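You operate a simulated robot arm through the tools that you are given. There is no shell and no other tool.

You are at the controls of a simulated two-armed robot. One attempt, no reset.

## Task
Label the yellow sample by its colour card and put it away.
Fine: the label with the card's number on the lid; box in the KEPT drawer, drawer shut.

Only the result counts: the job must be done as asked and must still hold three seconds after the hand-in. Knocking over, shifting, dropping, spilling or breaking anything else fails it. A push-on lid holds only when it is set on centred and level and pressed home; a screw cap is set on level and turned clockwise until tight.

## Robot
Two 6-joint arms with two-finger grippers on one trunk, on a base that moves. Base frame: it is fixed to the floor where the robot stands at the start and does not move with it; the origin is under the middle of the robot, x ahead of it, y to its left, z up. Units: m, rad, N and s.
The left shoulder is at the start at [0.06, 0.143, 0.9], the right one opposite. With the tool pointing down near the work surface each hand reaches from about 0.32 to 0.72 m from the robot's upright axis, wherever it stands, measured 20 degrees to its own side. Places, roughly: inside of the upper drawer [-0.1, 1.2, 0.6]; lid of the yellow sample box [-0.3, 1.2, 0.8]; sample box [0, 1.25, 0.75]; upper drawer [-0.1, 1.1, 0.6]. Payload 2.45 kg a hand.
The tool frame of a hand sits at the grasp point between the pads (the TCP): z along the fingers, y along the line on which they close. The tips reach 0.026 m beyond it. The gripper opens to 0.096 m; its body begins 0.069 m behind the TCP.
Orientation is that of the tool frame in the base frame, as a unit quaternion [x, y, z, w]. With the fingers straight down and closing along the base's y, the tool's x points along the base's -x, its y along +y and its z along -z.

## Interface
- The arms move only by the tool drive_tool. It takes "left_increments", "right_increments" or both (then of equal length, played together; a hand with none holds still); each is a list of rows, each an object (a shift or turn left out is 0, a gripper value left out holds the last) with "dr": the turn, a rotation vector about the base's x, y, z in rad, a list of three; "delta_pos": the shift along the base's x, y, z in cm, a list of three; "gripper": the gripper command, from -1 (shut) to 1 (fully open), values between in proportion. In form: [{"dr": [ax, ay, az], "delta_pos": [dx, dy, dz], "gripper": gripper}, ...]. A call has 1 to 20 rows; each row shifts and turns the commanded pose from where the row before left it. A row lasts 0.2 s, in which the tool goes at most 0.05 m and 0.15 rad; a call with a longer step from one row to the next is refused whole, and so is a gripper value outside its range. A pose out of reach is approached as far as the arm can. The call stops where the force on the tool passes 40 N (or 10 N more than at its start, if that is more) or the arm is blocked; 0.2 s more then pass. The fingers move at their own pace (about 0.0799 m/s each) and stop on an object; they squeeze with about 41 N. The grip force told is the motor's: it shows also when the fingers shut on nothing. Time passes only in rows, and 0.2 s behind the last, so rows that do not move let the fingers close. The reply holds the time, the measured pose of the TCP, the force on the tool along the base axes, the opening and the grip force, in the units named above and with some noise, with the torque about the TCP (base axes, N m) and any sound that the robot's microphone picked up.
- Cameras (640 x 400 px; columns grow to the right, rows downward): "scene" is now at [0.0882, 0.0656, 1.4934]; the picture's right is [0.93, -0.38, -0.00], its down [-0.31, -0.77, -0.55] and it looks along [0.21, 0.51, -0.84] (base axes); focal length 264 px, centre (320, 200). "left" rides on the left gripper at [0.082, -0.003, -0.098] in its tool frame; the picture's right is [0.04, 1.00, 0.00], its down [-0.73, 0.03, -0.68] and it looks along [-0.68, 0.03, 0.73] (tool axes); focal length 256 px, centre (320, 200). "right" rides on the right gripper at [0.081, 0.003, -0.098] in its tool frame; the picture's right is [-0.04, 1.00, 0.00], its down [-0.73, -0.03, -0.68] and it looks along [-0.68, -0.03, 0.73] (tool axes); focal length 256 px, centre (320, 200). There is no depth. A picture from a camera that has moved, and an enlarged one, comes with that camera's place and axes in the base frame and with its lens.
- camera(camera): a new picture of that camera. No time passes.
- lift_body(by): slides the trunk up (or, below 0, down) by that many m; the arms and the scene camera ride with it, the base frame stays. It gives what a move gives, with no picture.
- roll_base(legs): drives the robot by 1 to 6 legs, each [ahead, turn to the left] in m and rad, along the robot's own axes; the way and the turn of a leg run together, so that a leg with both is an arc; at most 1.5 m and 3.142 rad a leg. The arms and the cameras ride along, it lands a little off, and it stops where it bumps. It gives what a move gives.
- turn_head(pan, tilt): turns the head with the scene camera to pan (to the left, within 1.501 rad either way) and tilt (down, from -0.506 to 1.204), counted from straight ahead of the robot. It gives what a move gives.
- close_up(camera, box): a new picture of the part [left, top, right, bottom] of that camera's present view, enlarged. No time passes.
- close_job(): hands the job in; it is judged then, once.

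Nothing tells you exact positions but the pictures and the camera data. Unless the task says otherwise, let go and move clear before handing in.

The tools are called after "Call:" as a command line: name --argument value ..., lists and objects as JSON in quotes. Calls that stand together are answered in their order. drive_tool: Moves the arms, as the interface text tells. Its arguments: {"type":"object","properties":{"left_increments":{"type":"array"},"right_increments":{"type":"array"}},"required":[]} The other tools are called the same way: lift_body (by) moves the trunk up or down; roll_base (legs) drives the base; turn_head (pan, tilt) turns the head that bears the scene camera; camera (camera) takes a picture; close_up (camera, box) takes an enlarged picture of a part of a camera's view; close_job () hands the job in.

At the start:

```text
time: 0.0
left_eef_pos: [0.3249, 0.4806, 1.0221]
left_tool_rot: [-0.002, 1.0, 0.0, 0.001]
left_contact_force: [-1.1, 0.0, -1.0]
left_wrist_torque: [-0.01, -0.03, 0.03]
left_gripper_width: 0.096
left_grip_force: 0.1
right_eef_pos: [0.3021, 0.037, 1.0191]
right_tool_rot: [-0.003, 1.0, 0.0, 0.0]
right_contact_force: [-0.1, 0.3, 0.6]
right_wrist_torque: [-0.02, -0.07, -0.04]
right_gripper_width: 0.0962
right_grip_force: 0.1
trunk travel left (down, up): [-0.525, 0.065]
robot x, y, heading: [-0.0032, -0.0014, 0.0]
head pan, tilt (commanded): [1.187, 0.988]
```

scene: 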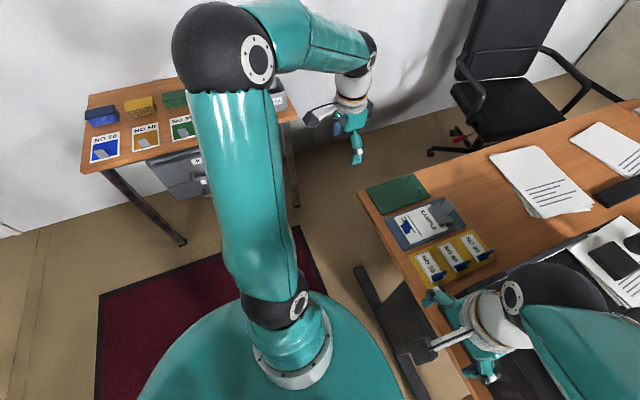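
right: 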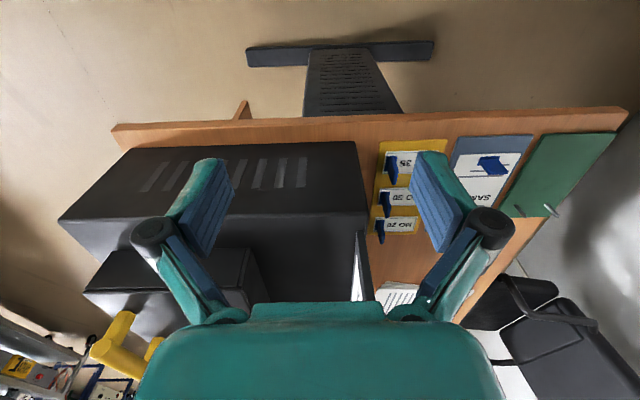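
left: 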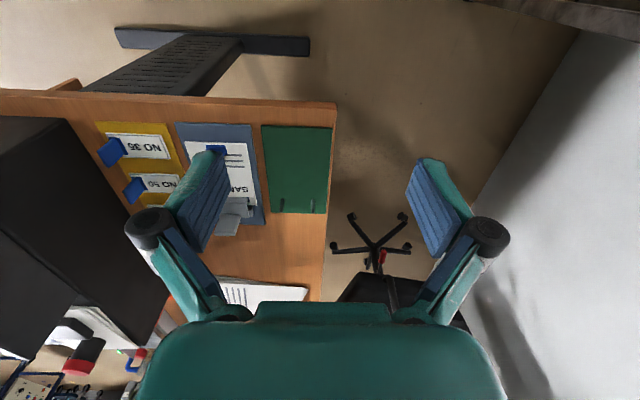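

I see a desk ahead-right with labels (NO 36, NO 50, NO 20...) on a yellow holder and a sample clipboard, and a side table to the left with colour cards, lids/boxes and a drawer unit. I'll look closer at both before moving.

Call:
close_up --camera "scene" --box '[70, 70, 310, 220]'

Call:
close_up --camera "scene" --box '[350, 160, 510, 300]'

Call:
close_up --camera "left" --box '[80, 90, 340, 250]'

Call:
close_up --camera "right" --box '[350, 120, 630, 300]'

```text
2.67 times, centred on (190, 145) of scene
camera zoom: at [0.0882, 0.0656, 1.4934], right [0.93, -0.38, 0.0], down [-0.31, -0.77, -0.55], along [0.21, 0.51, -0.84], focal length 705 px, centre (667, 347)
```

zoom: 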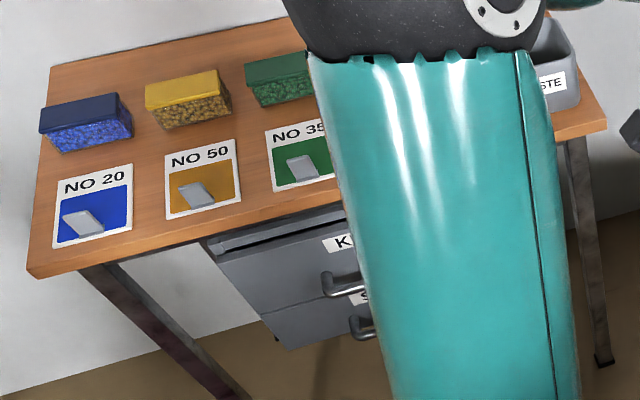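

```text
2.86 times, centred on (430, 230) of scene
camera zoom: at [0.0882, 0.0656, 1.4934], right [0.93, -0.38, 0.0], down [-0.31, -0.77, -0.55], along [0.21, 0.51, -0.84], focal length 756 px, centre (6, 114)
```

zoom: 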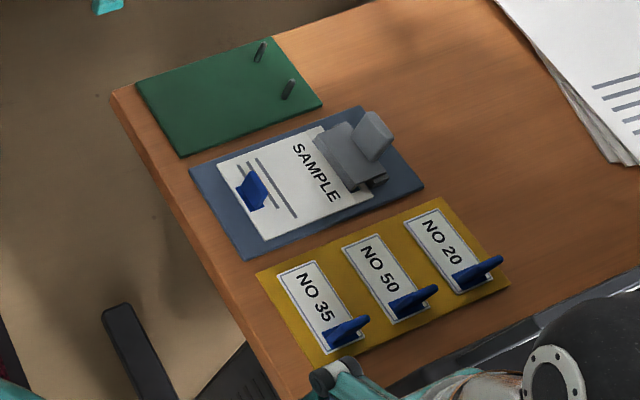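

```text
2.46 times, centred on (210, 170) of left
camera zoom: at [0.2415, 0.4765, 1.1212], right [-0.04, 1.0, 0.0], down [0.73, 0.03, 0.68], along [0.68, 0.03, -0.73], focal length 630 px, centre (591, 274)
```

zoom: 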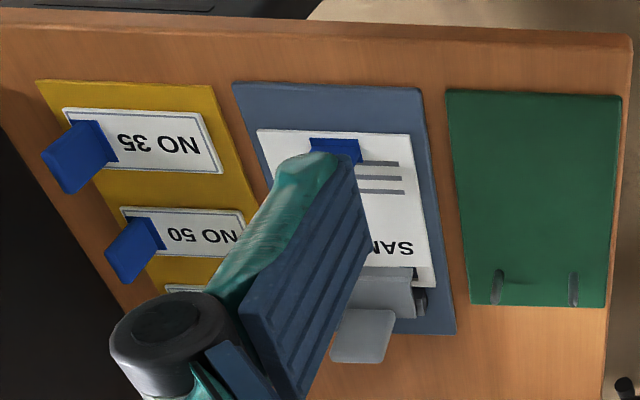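

```text
2.22 times, centred on (490, 210) of right
camera zoom: at [0.2197, 0.0406, 1.1166], right [0.04, 1.0, 0.0], down [0.73, -0.03, 0.68], along [0.68, -0.03, -0.73], focal length 569 px, centre (-58, 178)
```

zoom: 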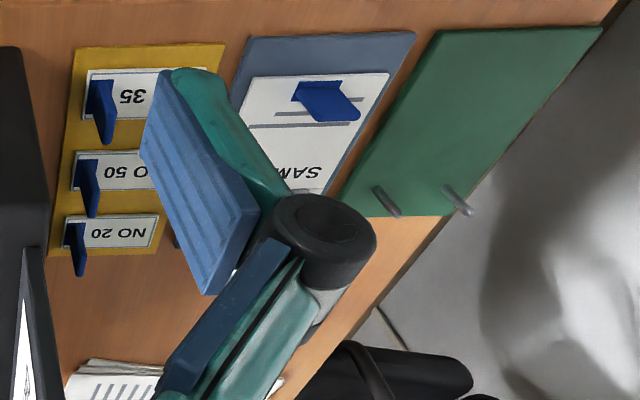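

The yellow card reads NO 50, so I need the NO 50 label on the yellow holder on the desk (about x 0.56, y 0.15, z 0.76). I'll zoom in on the labels and also pan the head to see the drawer table better.

Call:
close_up --camera "left" --box '[90, 110, 190, 215]'

Call:
close_up --camera "right" --box '[360, 130, 450, 250]'

Call:
close_up --camera "scene" --box '[410, 220, 500, 295]'

Call:
close_up --camera "scene" --box '[80, 85, 200, 170]'

```text
3.81 times, centred on (140, 162) of left
camera zoom: at [0.2415, 0.4765, 1.1212], right [-0.04, 1.0, 0.0], down [0.73, 0.03, 0.68], along [0.68, 0.03, -0.73], focal length 975 px, centre (1006, 343)
```

zoom: 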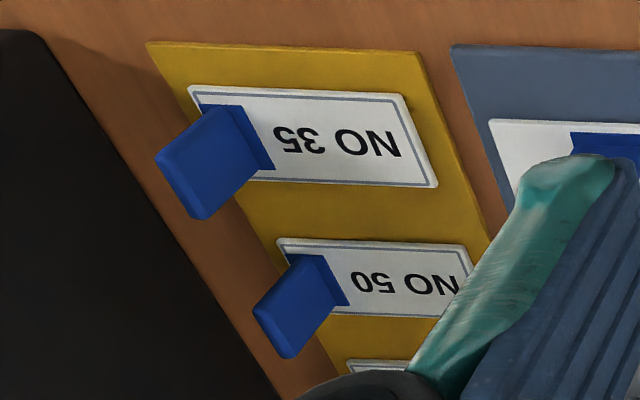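

```text
3.33 times, centred on (405, 190) of right
camera zoom: at [0.2197, 0.0406, 1.1166], right [0.04, 1.0, 0.0], down [0.73, -0.03, 0.68], along [0.68, -0.03, -0.73], focal length 853 px, centre (37, 233)
```

zoom: 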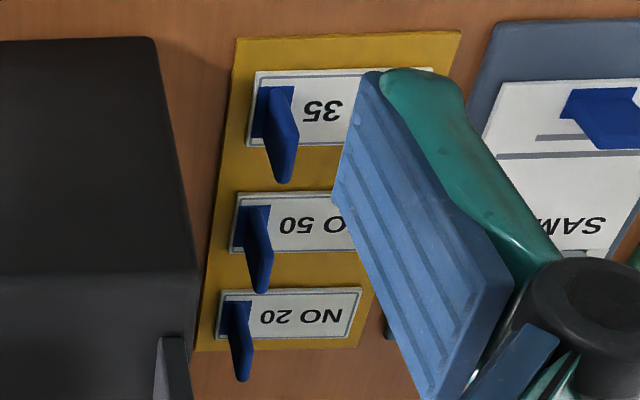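

```text
5.33 times, centred on (455, 258) of scene
camera zoom: at [0.0882, 0.0656, 1.4934], right [0.93, -0.38, 0.0], down [-0.31, -0.77, -0.55], along [0.21, 0.51, -0.84], focal length 1410 px, centre (-400, -107)
```

zoom: 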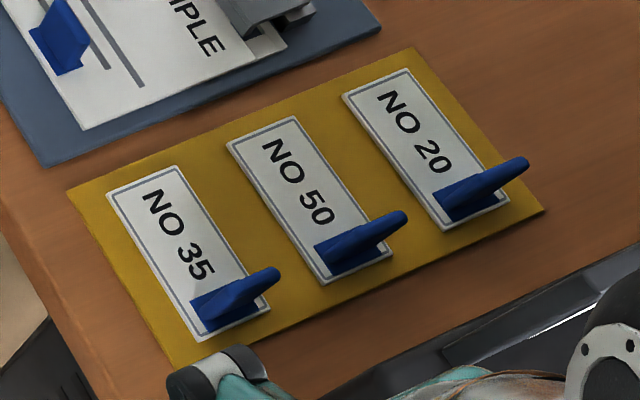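

```text
4.71 times, centred on (140, 128) of scene
camera zoom: at [0.0882, 0.0656, 1.4934], right [0.93, -0.38, 0.0], down [-0.31, -0.77, -0.55], along [0.21, 0.51, -0.84], focal length 1244 px, centre (1167, 541)
```

zoom: 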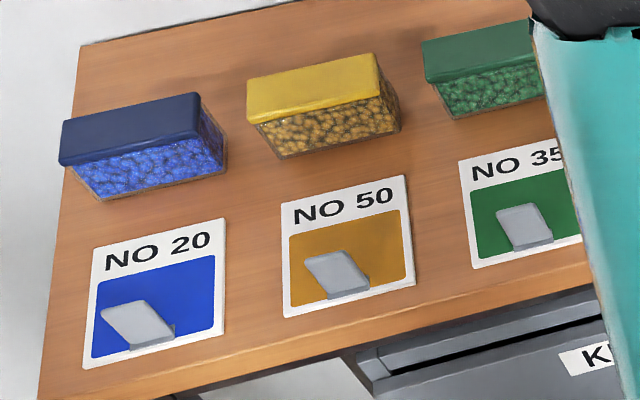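

The NO 50 label lies at about (0.56, 0.16, 0.745) with an upright blue fin at its -y end. I'll move the right hand out of the way and bring the left hand above the label for a close look.

Call:
drive_tool --left_increments '[{"delta_pos": [0, 0, 0], "gripper": 1}, {"delta_pos": [0, 0, 0]}, {"delta_pos": [4, -3, 0]}, {"delta_pos": [4, -3, 0]}, {"delta_pos": [4, -3, 0]}, {"delta_pos": [4, -3, 0]}, {"delta_pos": [3, -4, 0]}, {"delta_pos": [0, -4, -2]}, {"delta_pos": [0, -4, -2]}, {"delta_pos": [0, -4, -2]}, {"delta_pos": [0, -3.2, -2]}]' --right_increments '[{"delta_pos": [0, -4, 0]}, {"delta_pos": [0, -4, 0]}, {"delta_pos": [0, -4, 0]}, {"delta_pos": [0, -4, 0]}, {"delta_pos": [0, -4, 0]}, {"delta_pos": [0, -2, 0]}, {"delta_pos": [0, 0, 0]}, {"delta_pos": [0, 0, 0]}, {"delta_pos": [0, 0, 0]}, {"delta_pos": [0, 0, 0]}, {"delta_pos": [0, 0, 0]}]'

Call:
camera --camera "left"

Call:
camera --camera "scene"

```text
time: 2.4
left_eef_pos: [0.5107, 0.17, 0.9447]
left_tool_rot: [-0.003, 1.0, 0.001, 0.0]
left_contact_force: [0.3, -0.2, -0.4]
left_wrist_torque: [0.0, 0.01, -0.02]
left_gripper_width: 0.0961
left_grip_force: 0.2
right_eef_pos: [0.3033, -0.1836, 1.0227]
right_tool_rot: [-0.002, 1.0, 0.0, -0.001]
right_contact_force: [0.7, -0.3, 0.3]
right_wrist_torque: [0.02, 0.0, -0.04]
right_gripper_width: 0.096
right_grip_force: 0.1
trunk travel left (down, up): [-0.525, 0.065]
robot x, y, heading: [-0.0022, 0.0008, 0.003]
head pan, tilt (commanded): [1.187, 0.988]
```

```text
taken
camera left: at [0.4287, 0.1657, 1.0431], right [-0.04, 1.0, 0.0], down [0.73, 0.03, 0.68], along [0.68, 0.03, -0.73], focal length 256 px, centre (320, 200)
```

left: 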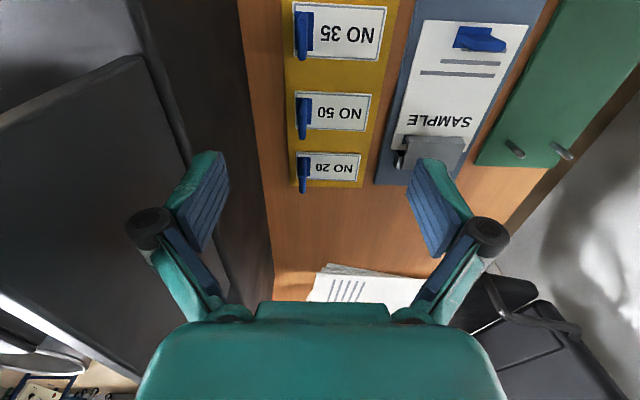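

```text
taken
camera scene: at [0.0888, 0.0651, 1.4935], right [0.93, -0.38, 0.0], down [-0.31, -0.77, -0.55], along [0.21, 0.51, -0.84], focal length 264 px, centre (320, 200)
```

scene: 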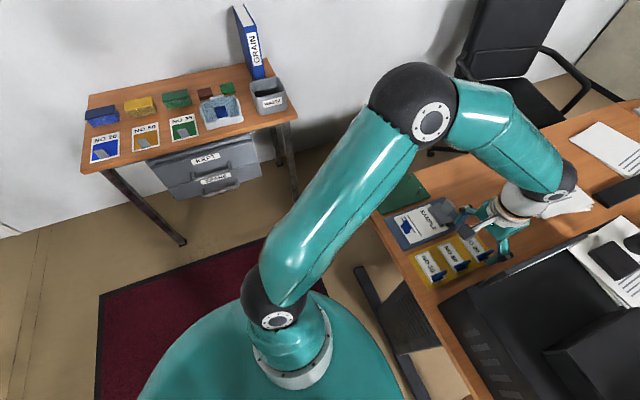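

The side table is now visible: three sample boxes, cards, a waste bin, a binder, and the drawer unit with KEPT upper. I'll zoom on it and on the label.

Call:
close_up --camera "scene" --box '[75, 60, 305, 204]'

Call:
close_up --camera "scene" --box '[140, 75, 300, 205]'

Call:
close_up --camera "left" --box '[270, 80, 390, 155]'

```text
2.78 times, centred on (190, 132) of scene
camera zoom: at [0.0888, 0.0651, 1.4935], right [0.93, -0.38, 0.0], down [-0.31, -0.77, -0.55], along [0.21, 0.51, -0.84], focal length 734 px, centre (681, 389)
```

zoom: 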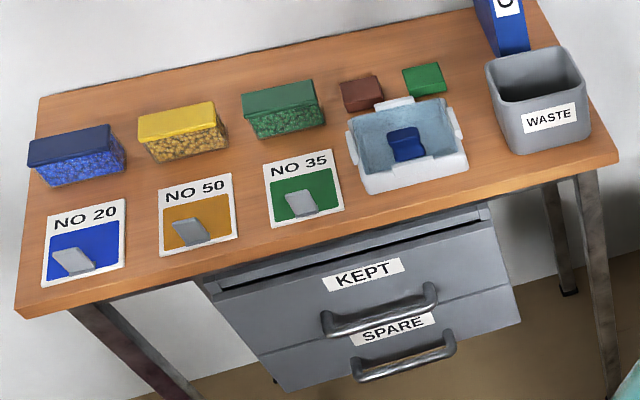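

```text
3.08 times, centred on (220, 140) of scene
camera zoom: at [0.0888, 0.0651, 1.4935], right [0.93, -0.38, 0.0], down [-0.31, -0.77, -0.55], along [0.21, 0.51, -0.84], focal length 814 px, centre (628, 385)
```

zoom: 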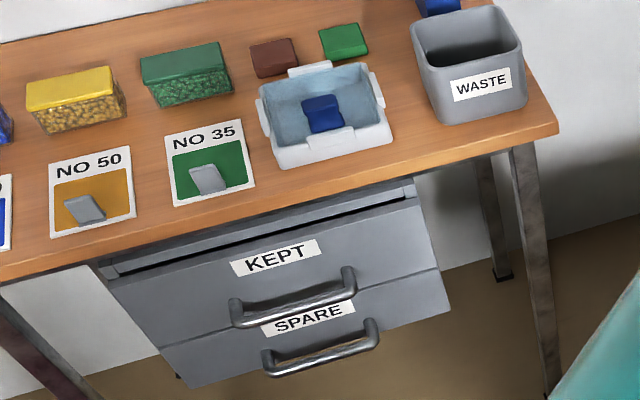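

```text
5.33 times, centred on (330, 118) of left
camera zoom: at [0.4287, 0.1657, 1.0431], right [-0.04, 1.0, 0.0], down [0.73, 0.03, 0.68], along [0.68, 0.03, -0.73], focal length 1365 px, centre (267, 640)
```

zoom: 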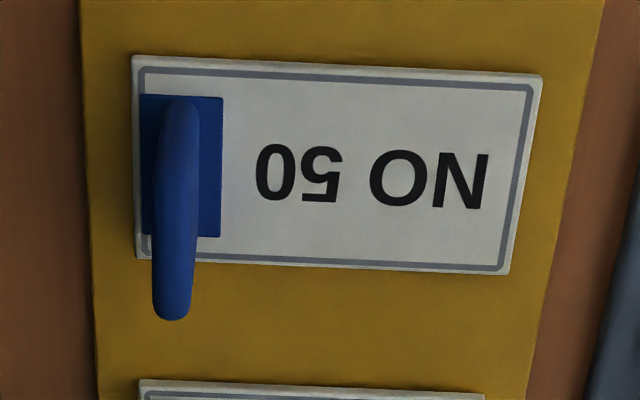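

The label is about 0.088 × 0.047 m and matches the lid's long side. A tall black device stands close to the label's -y end, so I'll turn the head to the desk to check the clearance.

Call:
turn_head --pan 0.2 --tilt 0.9

Call:
camera --camera "scene"

Call:
camera --camera "right"

```text
time: 3.7
left_eef_pos: [0.5111, 0.1711, 0.9451]
left_tool_rot: [-0.002, 1.0, 0.001, 0.002]
left_contact_force: [0.1, 0.3, 0.5]
left_wrist_torque: [0.02, 0.01, 0.02]
left_gripper_width: 0.0959
left_grip_force: 0.1
right_eef_pos: [0.3019, -0.1846, 1.0226]
right_tool_rot: [-0.002, 1.0, 0.0, 0.0]
right_contact_force: [0.3, -0.6, -0.9]
right_wrist_torque: [-0.02, -0.04, -0.01]
right_gripper_width: 0.0961
right_grip_force: 0.0
trunk travel left (down, up): [-0.525, 0.065]
robot x, y, heading: [-0.0028, 0.0054, 0.001]
head pan, tilt (commanded): [0.201, 0.901]
```

```text
taken
camera scene: at [0.136, 0.0154, 1.4998], right [0.2, -0.98, 0.0], down [-0.77, -0.16, -0.62], along [0.61, 0.12, -0.78], focal length 264 px, centre (320, 200)
```

scene: 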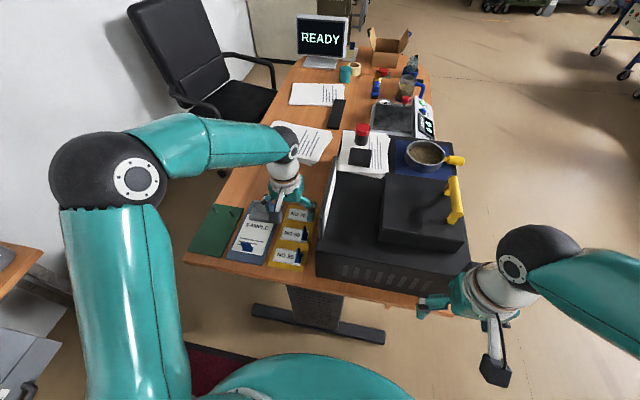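

```text
taken
camera right: at [0.2201, -0.1804, 1.1198], right [0.04, 1.0, 0.0], down [0.73, -0.03, 0.68], along [0.68, -0.03, -0.73], focal length 256 px, centre (320, 200)
```

right: 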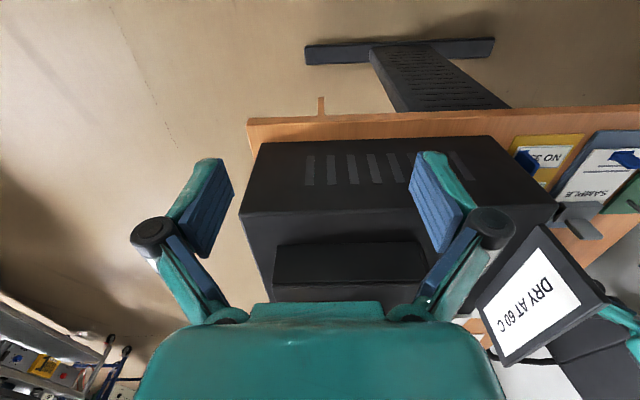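

Call:
close_up --camera "scene" --box '[250, 180, 370, 290]'

Call:
close_up --camera "left" --box '[110, 0, 310, 125]'

```text
3.64 times, centred on (310, 235) of scene
camera zoom: at [0.136, 0.0154, 1.4998], right [0.2, -0.98, 0.0], down [-0.77, -0.16, -0.62], along [0.61, 0.12, -0.78], focal length 962 px, centre (356, 73)
```

zoom: 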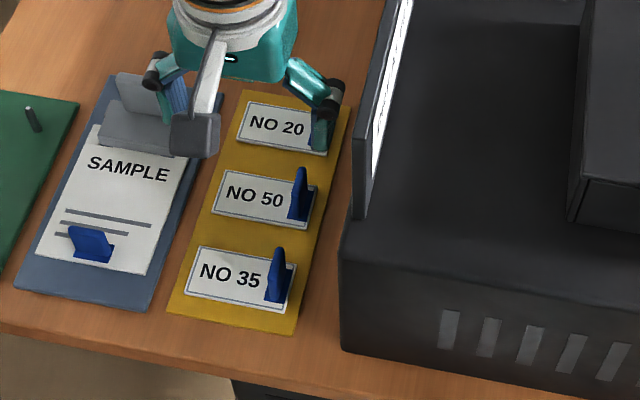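

```text
3.20 times, centred on (210, 62) of left
camera zoom: at [0.4286, 0.1666, 1.0435], right [-0.04, 1.0, 0.0], down [0.73, 0.03, 0.68], along [0.68, 0.03, -0.73], focal length 819 px, centre (672, 640)
```

zoom: 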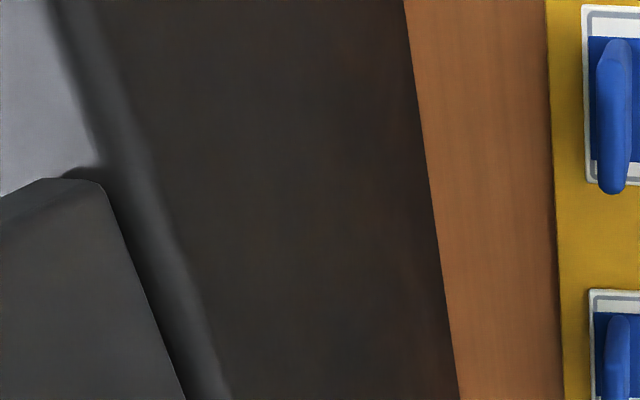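

The oven and its sign stand at about y ≤ 0.09, only ~6 cm from the fin, so I must approach with the gripper partly closed. I'll narrow the opening, centre on the fin from above and check the knuckle width.

Call:
drive_tool --left_increments '[{"delta_pos": [0, 0, 0], "gripper": -0.25}, {"delta_pos": [0, 0, 0]}, {"delta_pos": [2, -1.0, 0]}, {"delta_pos": [0, 0, 0]}]'

Call:
camera --camera "left"

Call:
close_up --camera "scene" --box '[230, 150, 390, 290]'

```text
time: 4.7
left_eef_pos: [0.5322, 0.1601, 0.9439]
left_tool_rot: [-0.001, 1.0, 0.001, 0.001]
left_contact_force: [-0.5, 0.5, 0.4]
left_wrist_torque: [0.03, -0.04, 0.02]
left_gripper_width: 0.0357
left_grip_force: 0.1
right_eef_pos: [0.3016, -0.1831, 1.0223]
right_tool_rot: [-0.002, 1.0, -0.001, 0.001]
right_contact_force: [-1.4, 0.2, 0.8]
right_wrist_torque: [-0.02, -0.05, -0.02]
right_gripper_width: 0.0961
right_grip_force: 0.0
trunk travel left (down, up): [-0.525, 0.065]
robot x, y, heading: [0.0004, 0.0002, -0.002]
head pan, tilt (commanded): [0.201, 0.901]
```

```text
taken
camera left: at [0.4486, 0.156, 1.0428], right [-0.04, 1.0, 0.0], down [0.73, 0.03, 0.68], along [0.68, 0.03, -0.73], focal length 256 px, centre (320, 200)
```

left: 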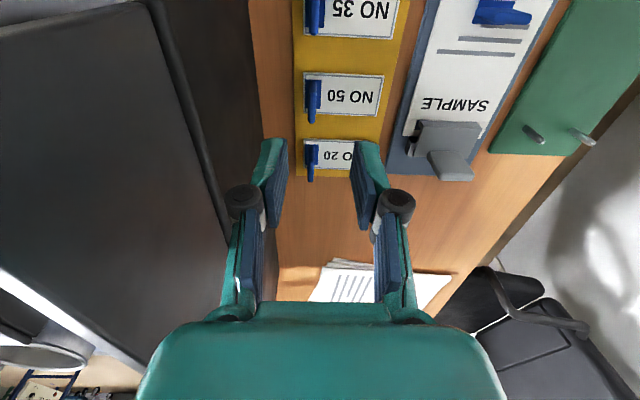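

```text
2.86 times, centred on (310, 220) of scene
camera zoom: at [0.1352, 0.0155, 1.4999], right [0.2, -0.98, 0.0], down [-0.77, -0.16, -0.62], along [0.61, 0.12, -0.78], focal length 756 px, centre (349, 143)
```

zoom: 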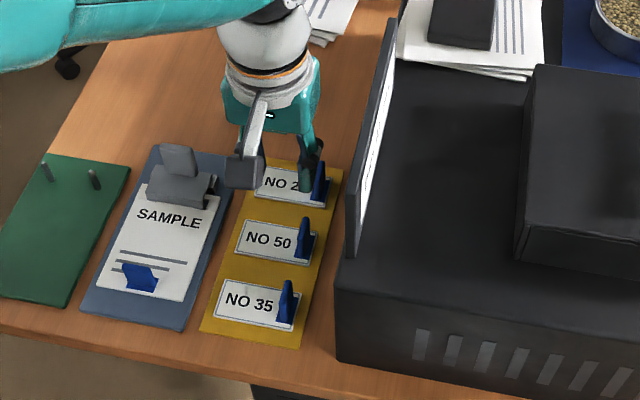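

The narrowed gripper is about ±4.2 cm wide, which clears the oven. I'll zoom in on the fin once more for its exact place before descending.

Call:
close_up --camera "left" --box '[290, 60, 390, 122]'

Call:
close_up --camera "scene" --box '[280, 205, 350, 255]'

```text
6.40 times, centred on (340, 91) of left
camera zoom: at [0.4486, 0.156, 1.0428], right [-0.04, 1.0, 0.0], down [0.73, 0.03, 0.68], along [0.68, 0.03, -0.73], focal length 1638 px, centre (192, 898)
```

zoom: 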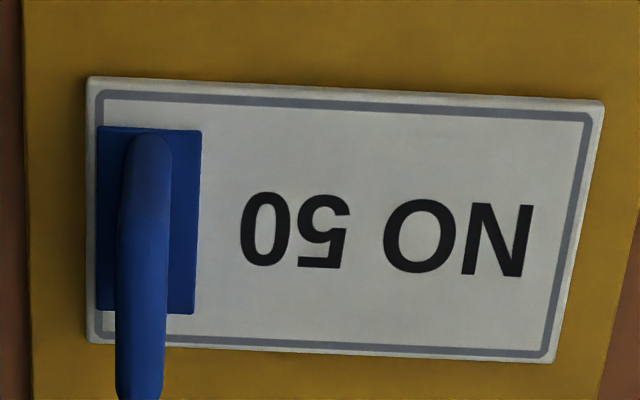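

```text
8.00 times, centred on (315, 230) of scene
camera zoom: at [0.1352, 0.0155, 1.4999], right [0.2, -0.98, 0.0], down [-0.77, -0.16, -0.62], along [0.61, 0.12, -0.78], focal length 2115 px, centre (360, -40)
```

zoom: 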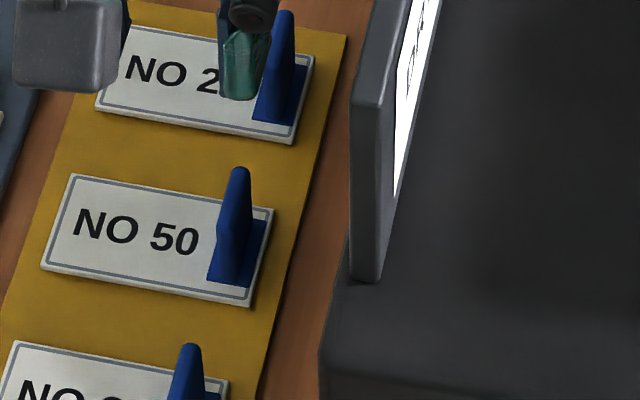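

Fin measured at x 0.545–0.576, y 0.153, top z 0.785. I'll align above it and descend most of the way, then verify.

Call:
drive_tool --left_increments '[{"delta_pos": [2.8, -0.7, 0]}, {"delta_pos": [0, 0, -4]}, {"delta_pos": [0, 0, -4]}, {"delta_pos": [0, 0, -3.5]}, {"delta_pos": [0, 0, 0]}]'

Call:
camera --camera "left"

Call:
close_up --camera "scene" --box '[270, 190, 370, 255]'

```text
time: 5.9
left_eef_pos: [0.5614, 0.1511, 0.8295]
left_tool_rot: [-0.002, 1.0, 0.0, 0.001]
left_contact_force: [-0.1, -0.1, 0.4]
left_wrist_torque: [0.0, 0.0, -0.03]
left_gripper_width: 0.0359
left_grip_force: 0.1
right_eef_pos: [0.3022, -0.1834, 1.0219]
right_tool_rot: [-0.001, 1.0, -0.001, 0.0]
right_contact_force: [-0.3, 0.4, -0.1]
right_wrist_torque: [0.0, -0.02, 0.02]
right_gripper_width: 0.096
right_grip_force: 0.0
trunk travel left (down, up): [-0.525, 0.065]
robot x, y, heading: [0.0048, 0.0007, -0.005]
head pan, tilt (commanded): [0.201, 0.901]
```

```text
taken
camera left: at [0.4798, 0.1477, 0.9267], right [-0.04, 1.0, 0.0], down [0.73, 0.03, 0.68], along [0.68, 0.03, -0.73], focal length 256 px, centre (320, 200)
```

left: 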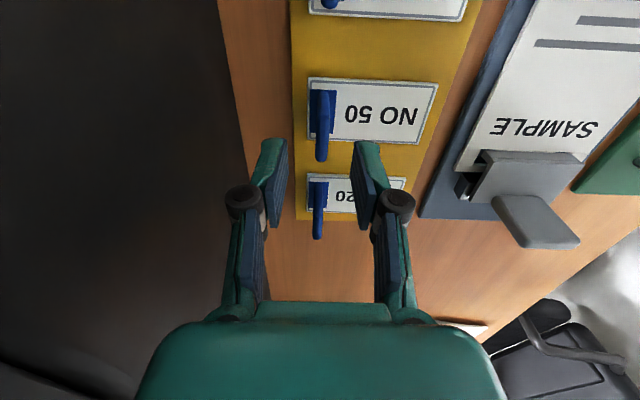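

```text
6.15 times, centred on (320, 222) of scene
camera zoom: at [0.1356, 0.0153, 1.4999], right [0.2, -0.98, 0.0], down [-0.77, -0.16, -0.62], along [0.61, 0.12, -0.78], focal length 1627 px, centre (320, 62)
```

zoom: 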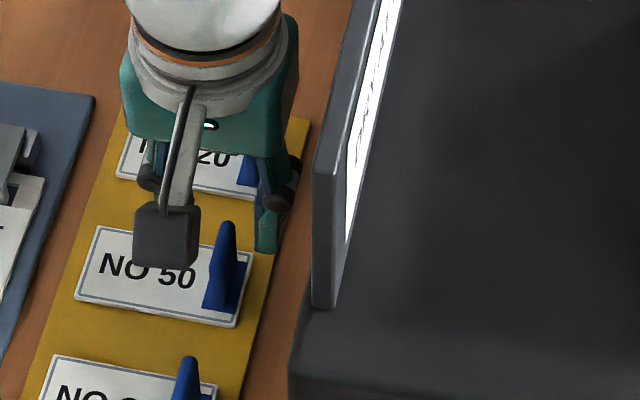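

Fin lies centred between the fingers. Descending 5 cm and closing on the fin.

Call:
drive_tool --left_increments '[{"delta_pos": [0, 0.1, -2]}, {"delta_pos": [0, 0, -2]}, {"delta_pos": [0, 0, -1]}, {"delta_pos": [0, 0, 0]}]'

Call:
camera --camera "left"

```text
time: 6.9
left_eef_pos: [0.5627, 0.1522, 0.7789]
left_tool_rot: [-0.002, 1.0, 0.001, 0.001]
left_contact_force: [-0.4, 0.4, 0.2]
left_wrist_torque: [0.01, -0.01, 0.0]
left_gripper_width: 0.0361
left_grip_force: 0.1
right_eef_pos: [0.3015, -0.1852, 1.0223]
right_tool_rot: [-0.002, 1.0, 0.0, 0.0]
right_contact_force: [-0.5, 0.1, -0.3]
right_wrist_torque: [-0.01, -0.01, 0.04]
right_gripper_width: 0.0957
right_grip_force: 0.0
trunk travel left (down, up): [-0.525, 0.065]
robot x, y, heading: [-0.0002, -0.0018, 0.003]
head pan, tilt (commanded): [0.201, 0.901]
```

```text
taken
camera left: at [0.4802, 0.1474, 0.877], right [-0.04, 1.0, 0.0], down [0.73, 0.03, 0.68], along [0.68, 0.03, -0.73], focal length 256 px, centre (320, 200)
```

left: 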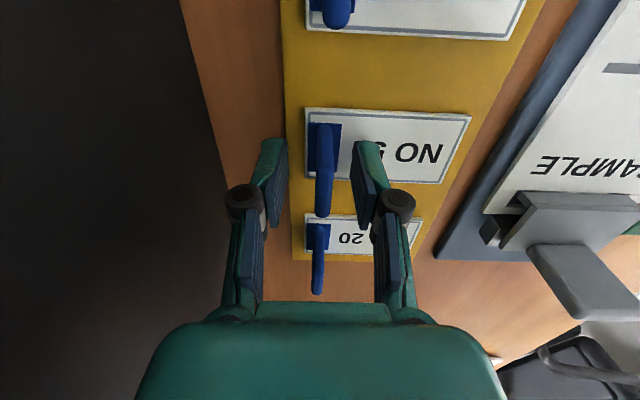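

Call:
drive_tool --left_increments '[{"delta_pos": [0, 0, 0], "gripper": -1}, {"delta_pos": [0, 0, 0]}, {"delta_pos": [0, 0, 0]}]'

Call:
camera --camera "left"

```text
time: 7.7
left_eef_pos: [0.5634, 0.1529, 0.7783]
left_tool_rot: [-0.002, 1.0, 0.001, 0.001]
left_contact_force: [1.3, 13.2, -2.1]
left_wrist_torque: [0.36, -0.05, -0.08]
left_gripper_width: 0.0063
left_grip_force: 34.8
right_eef_pos: [0.3024, -0.1826, 1.0224]
right_tool_rot: [-0.003, 1.0, 0.0, 0.0]
right_contact_force: [0.4, 0.6, 0.9]
right_wrist_torque: [0.05, -0.02, 0.01]
right_gripper_width: 0.0961
right_grip_force: 0.1
trunk travel left (down, up): [-0.525, 0.065]
robot x, y, heading: [-0.0032, -0.0003, -0.003]
head pan, tilt (commanded): [0.201, 0.901]
```

```text
taken
camera left: at [0.4803, 0.1491, 0.8768], right [-0.04, 1.0, 0.0], down [0.73, 0.03, 0.68], along [0.68, 0.03, -0.73], focal length 256 px, centre (320, 200)
```

left: 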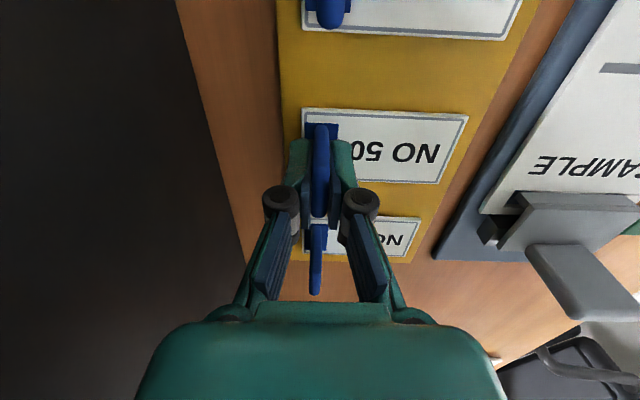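

The fin is gripped (6.3 mm thickness). Now I lift the label straight up slowly.

Call:
drive_tool --left_increments '[{"delta_pos": [0, 0, 0.5]}, {"delta_pos": [0, 0, 1]}, {"delta_pos": [0, 0, 2]}, {"delta_pos": [0, 0, 3]}, {"delta_pos": [0, 0, 3]}, {"delta_pos": [0, 0, 0]}]'

Call:
camera --camera "left"

Call:
camera --camera "scene"

```text
time: 9.1
left_eef_pos: [0.5617, 0.1517, 0.8753]
left_tool_rot: [-0.002, 1.0, 0.0, 0.001]
left_contact_force: [-0.4, 0.1, 0.2]
left_wrist_torque: [0.0, 0.02, -0.01]
left_gripper_width: 0.0067
left_grip_force: 35.1
right_eef_pos: [0.3022, -0.1839, 1.0221]
right_tool_rot: [-0.002, 1.0, 0.0, -0.001]
right_contact_force: [-0.4, 0.3, 0.6]
right_wrist_torque: [0.01, 0.04, -0.02]
right_gripper_width: 0.0959
right_grip_force: 0.0
trunk travel left (down, up): [-0.525, 0.065]
robot x, y, heading: [-0.0023, 0.0024, -0.001]
head pan, tilt (commanded): [0.201, 0.901]
```

```text
taken
camera left: at [0.4796, 0.1477, 0.9737], right [-0.04, 1.0, 0.0], down [0.73, 0.03, 0.68], along [0.68, 0.03, -0.73], focal length 256 px, centre (320, 200)
```

left: 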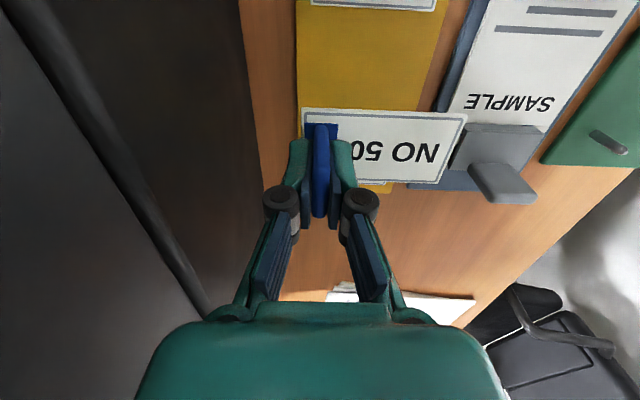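

```text
taken
camera scene: at [0.1366, 0.0153, 1.4998], right [0.2, -0.98, 0.0], down [-0.77, -0.16, -0.62], along [0.61, 0.12, -0.78], focal length 264 px, centre (320, 200)
```

scene: 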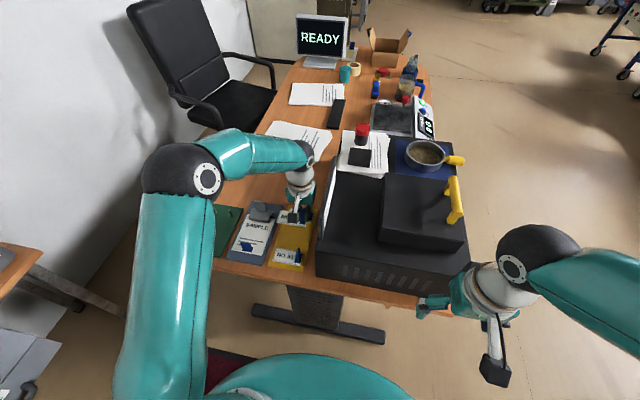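

The NO 50 label is in the left hand and clear of the holder. Next I raise and retract it, then turn the base toward the side table.

Call:
drive_tool --left_increments '[{"delta_pos": [0, 0.5, 4]}, {"delta_pos": [0, 1, 4]}, {"delta_pos": [0, 2, 4]}, {"delta_pos": [-3, 2, 3]}, {"delta_pos": [-4, 2, 0]}, {"delta_pos": [-4, 2, 0]}, {"delta_pos": [-4, 1, 0]}, {"delta_pos": [-4, 0, 0]}, {"delta_pos": [0, 0, 0]}]'

Call:
turn_head --pan 1.2 --tilt 0.8

Call:
camera --camera "scene"

Call:
camera --camera "left"

```text
time: 11.1
left_eef_pos: [0.3721, 0.2586, 1.0197]
left_tool_rot: [-0.002, 1.0, 0.0, -0.001]
left_contact_force: [0.8, -0.3, 0.2]
left_wrist_torque: [-0.02, -0.01, 0.0]
left_gripper_width: 0.0067
left_grip_force: 35.0
right_eef_pos: [0.302, -0.1842, 1.0219]
right_tool_rot: [-0.002, 1.0, 0.0, -0.001]
right_contact_force: [0.6, -0.1, -0.3]
right_wrist_torque: [0.0, 0.03, 0.0]
right_gripper_width: 0.096
right_grip_force: 0.1
trunk travel left (down, up): [-0.525, 0.065]
robot x, y, heading: [-0.0036, -0.0021, -0.0]
head pan, tilt (commanded): [0.201, 0.901]
```

```text
time: 12.3
left_eef_pos: [0.3709, 0.2593, 1.021]
left_tool_rot: [-0.002, 1.0, 0.001, 0.001]
left_contact_force: [0.3, -0.3, 0.7]
left_wrist_torque: [-0.01, 0.0, -0.06]
left_gripper_width: 0.0067
left_grip_force: 35.0
right_eef_pos: [0.3019, -0.185, 1.0229]
right_tool_rot: [-0.002, 1.0, 0.001, -0.001]
right_contact_force: [-0.8, -0.3, 0.5]
right_wrist_torque: [0.03, -0.01, 0.01]
right_gripper_width: 0.0962
right_grip_force: 0.0
trunk travel left (down, up): [-0.525, 0.065]
robot x, y, heading: [0.0031, -0.0003, -0.004]
head pan, tilt (commanded): [1.201, 0.799]
```

```text
taken
camera scene: at [0.0911, 0.0755, 1.5078], right [0.93, -0.36, 0.0], down [-0.26, -0.67, -0.7], along [0.25, 0.65, -0.72], focal length 264 px, centre (320, 200)
```

scene: 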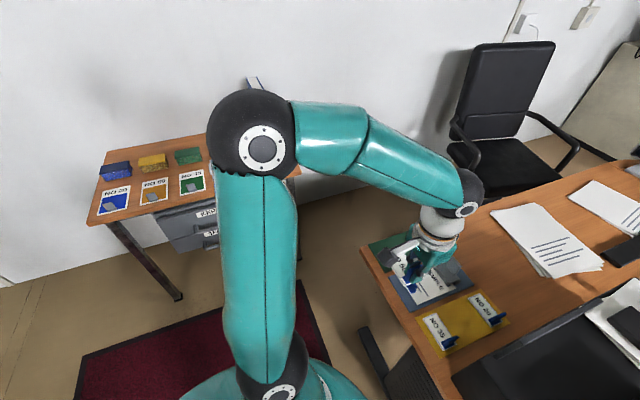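

```text
taken
camera left: at [0.2881, 0.2558, 1.1188], right [-0.04, 1.0, 0.0], down [0.73, 0.03, 0.68], along [0.68, 0.03, -0.73], focal length 256 px, centre (320, 200)
```

left: 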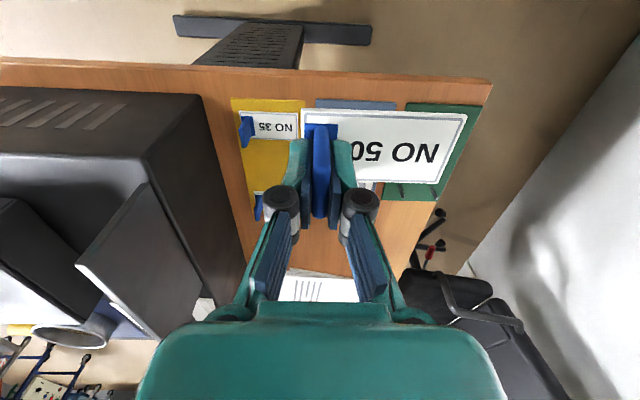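

Label secured. Turning the base left toward the table now, then a first short drive ahead.

Call:
roll_base --legs '[[0, 1.7]]'

Call:
turn_head --pan 0.0 --tilt 0.8

Call:
camera --camera "scene"

```text
time: 16.6
left_eef_pos: [-0.2344, 0.3927, 1.0193]
left_tool_rot: [-0.683, 0.73, 0.0, 0.001]
left_contact_force: [-0.4, 0.0, -1.4]
left_wrist_torque: [0.02, -0.08, 0.0]
left_gripper_width: 0.0069
left_grip_force: 34.7
right_eef_pos: [0.2036, 0.2947, 1.0229]
right_tool_rot: [-0.684, 0.729, -0.002, 0.001]
right_contact_force: [-0.9, 0.0, 1.3]
right_wrist_torque: [-0.01, -0.04, 0.01]
right_gripper_width: 0.096
right_grip_force: 0.1
trunk travel left (down, up): [-0.525, 0.065]
robot x, y, heading: [0.0443, -0.0003, 1.522]
head pan, tilt (commanded): [1.201, 0.799]
stopped in leg 1: the robot was blocked; the commanded pose is now the measured one
```

```text
time: 17.9
left_eef_pos: [-0.2325, 0.3926, 1.0212]
left_tool_rot: [-0.683, 0.73, 0.0, 0.001]
left_contact_force: [-0.4, 0.4, -0.6]
left_wrist_torque: [-0.04, 0.02, 0.02]
left_gripper_width: 0.0063
left_grip_force: 34.6
right_eef_pos: [0.2057, 0.2944, 1.0224]
right_tool_rot: [-0.684, 0.729, 0.0, 0.0]
right_contact_force: [0.6, 0.5, 0.0]
right_wrist_torque: [-0.01, 0.02, -0.01]
right_gripper_width: 0.0956
right_grip_force: 0.0
trunk travel left (down, up): [-0.525, 0.065]
robot x, y, heading: [0.0447, -0.0005, 1.521]
head pan, tilt (commanded): [0.0, 0.799]
```

```text
taken
camera scene: at [0.0514, 0.1419, 1.5078], right [1.0, -0.05, 0.0], down [-0.04, -0.72, -0.7], along [0.03, 0.7, -0.72], focal length 264 px, centre (320, 200)
```

scene: 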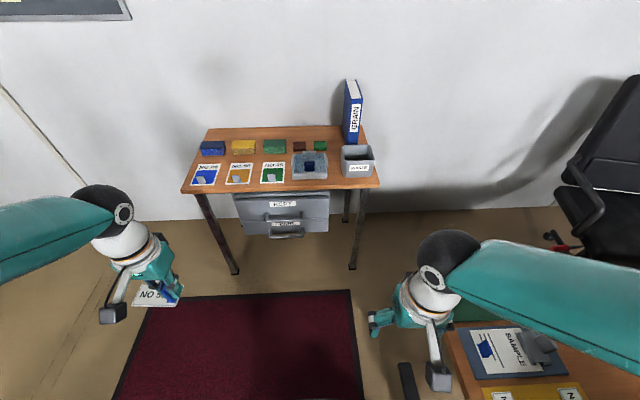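

The turn was blocked at heading 1.52 rad. I need to see what was touched, so I'll look to both sides.

Call:
turn_head --pan -1.2 --tilt 0.8

Call:
camera --camera "scene"

Call:
camera --camera "right"

Call:
turn_head --pan 1.2 --tilt 0.8

Call:
camera --camera "scene"

```text
time: 19.4
left_eef_pos: [-0.2324, 0.3922, 1.0217]
left_tool_rot: [-0.683, 0.731, 0.0, 0.0]
left_contact_force: [0.4, -1.0, -0.1]
left_wrist_torque: [0.03, -0.03, -0.03]
left_gripper_width: 0.0067
left_grip_force: 34.4
right_eef_pos: [0.2062, 0.2943, 1.0228]
right_tool_rot: [-0.684, 0.73, 0.0, 0.001]
right_contact_force: [0.8, -0.3, 0.7]
right_wrist_torque: [0.02, 0.04, -0.04]
right_gripper_width: 0.0962
right_grip_force: 0.1
trunk travel left (down, up): [-0.525, 0.065]
robot x, y, heading: [0.042, 0.0029, 1.52]
head pan, tilt (commanded): [-1.201, 0.799]
```

```text
taken
camera scene: at [0.1239, 0.0868, 1.5078], right [0.32, -0.95, 0.0], down [-0.68, -0.23, -0.7], along [0.66, 0.22, -0.72], focal length 264 px, centre (320, 200)
```

scene: 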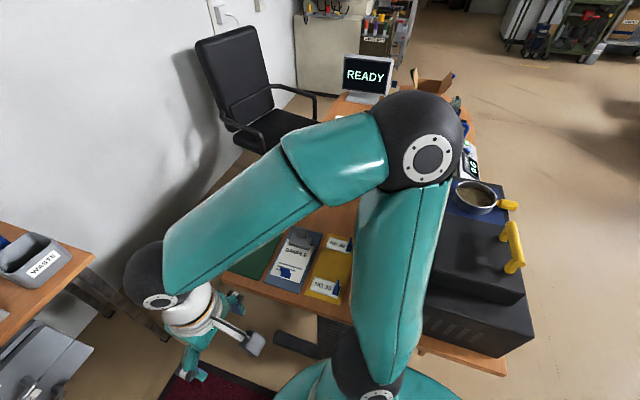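

```text
taken
camera right: at [0.1966, 0.2131, 1.1206], right [-0.99, 0.1, 0.0], down [0.08, 0.73, 0.68], along [0.07, 0.67, -0.73], focal length 256 px, centre (320, 200)
```

right: 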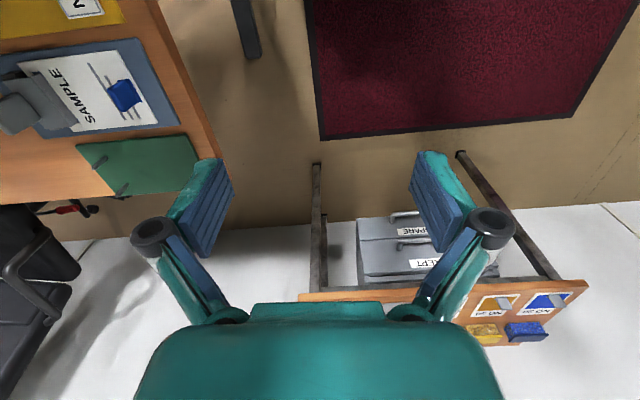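

```text
time: 21.6
left_eef_pos: [-0.2327, 0.3924, 1.0208]
left_tool_rot: [-0.684, 0.73, 0.001, 0.001]
left_contact_force: [-0.2, -0.4, 0.0]
left_wrist_torque: [-0.01, 0.01, 0.02]
left_gripper_width: 0.0066
left_grip_force: 34.8
right_eef_pos: [0.2053, 0.2942, 1.0236]
right_tool_rot: [-0.684, 0.73, 0.0, 0.0]
right_contact_force: [0.2, 0.1, 0.0]
right_wrist_torque: [-0.02, 0.02, 0.0]
right_gripper_width: 0.0961
right_grip_force: 0.0
trunk travel left (down, up): [-0.525, 0.065]
robot x, y, heading: [0.0416, 0.0027, 1.524]
head pan, tilt (commanded): [1.201, 0.799]
```

```text
taken
camera scene: at [-0.0263, 0.0942, 1.5078], right [0.41, 0.91, 0.0], down [0.65, -0.29, -0.7], along [-0.64, 0.28, -0.72], focal length 264 px, centre (320, 200)
```

scene: 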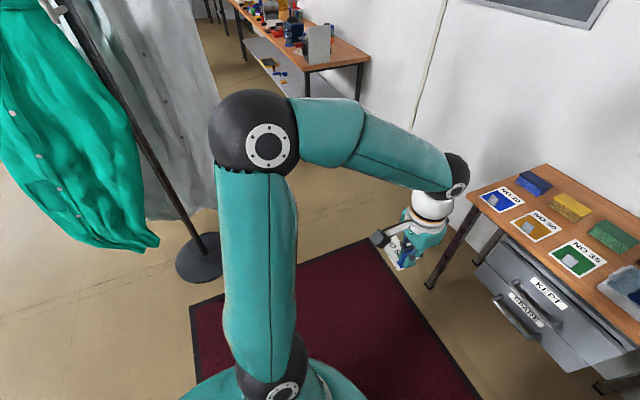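

The right upper arm/elbow is over the oven and probably touched the sign there. I'll look in detail.

Call:
turn_head --pan -1.35 --tilt 0.8

Call:
close_up --camera "scene" --box '[230, 130, 470, 380]'

Call:
camera --camera "scene"

```text
time: 23.9
left_eef_pos: [-0.2324, 0.3926, 1.0215]
left_tool_rot: [-0.683, 0.73, 0.0, 0.0]
left_contact_force: [0.2, 0.4, 0.0]
left_wrist_torque: [0.0, 0.03, 0.0]
left_gripper_width: 0.0065
left_grip_force: 35.4
right_eef_pos: [0.205, 0.2934, 1.0214]
right_tool_rot: [-0.684, 0.73, 0.0, 0.0]
right_contact_force: [-0.2, 0.0, -0.3]
right_wrist_torque: [-0.01, 0.03, 0.01]
right_gripper_width: 0.0961
right_grip_force: 0.1
trunk travel left (down, up): [-0.525, 0.065]
robot x, y, heading: [0.0462, -0.0024, 1.527]
head pan, tilt (commanded): [-1.349, 0.799]
```

```text
1.60 times, centred on (350, 255) of scene
camera zoom: at [0.1268, 0.0751, 1.5078], right [0.17, -0.99, 0.0], down [-0.71, -0.12, -0.7], along [0.69, 0.12, -0.72], focal length 423 px, centre (272, 112)
```

zoom: 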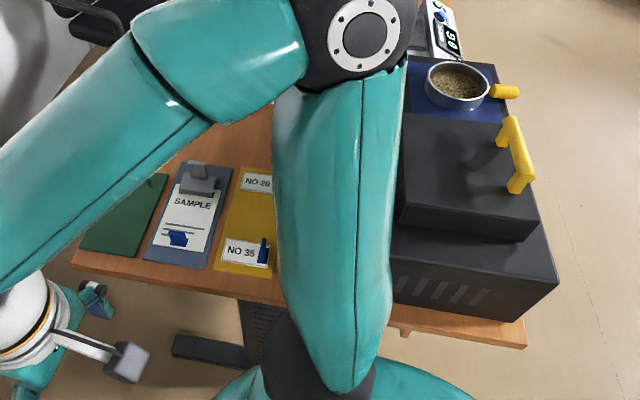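

```text
taken
camera scene: at [0.1268, 0.0751, 1.5078], right [0.17, -0.99, 0.0], down [-0.71, -0.12, -0.7], along [0.69, 0.12, -0.72], focal length 264 px, centre (320, 200)
```

scene: 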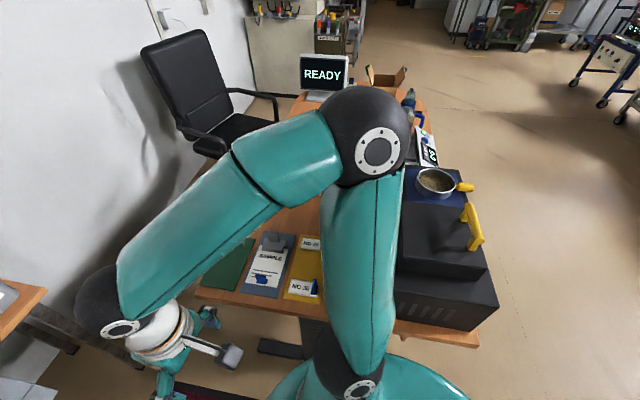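

Call:
close_up --camera "scene" --box '[375, 230, 515, 360]'

Call:
close_up --camera "scene" --box '[280, 120, 440, 240]'

```text
3.08 times, centred on (445, 295) of scene
camera zoom: at [0.1268, 0.0751, 1.5078], right [0.17, -0.99, 0.0], down [-0.71, -0.12, -0.7], along [0.69, 0.12, -0.72], focal length 814 px, centre (-65, -92)
```

zoom: 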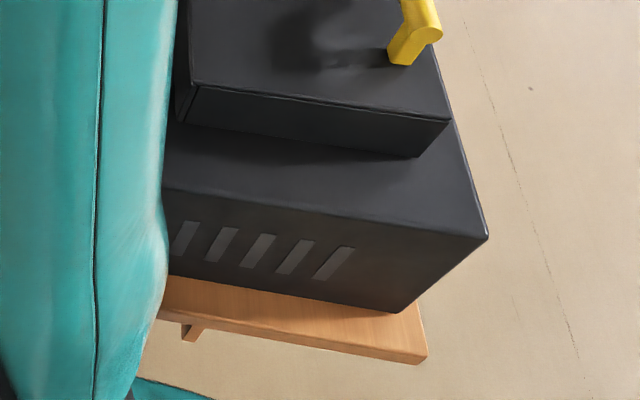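

```text
3.33 times, centred on (360, 180) of scene
camera zoom: at [0.1268, 0.0751, 1.5078], right [0.17, -0.99, 0.0], down [-0.71, -0.12, -0.7], along [0.69, 0.12, -0.72], focal length 881 px, centre (187, 267)
```

zoom: 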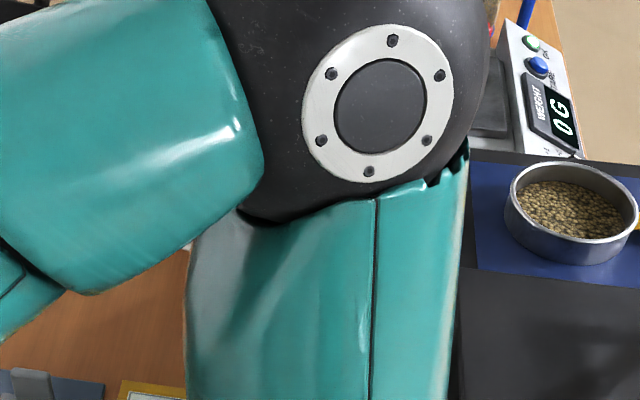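

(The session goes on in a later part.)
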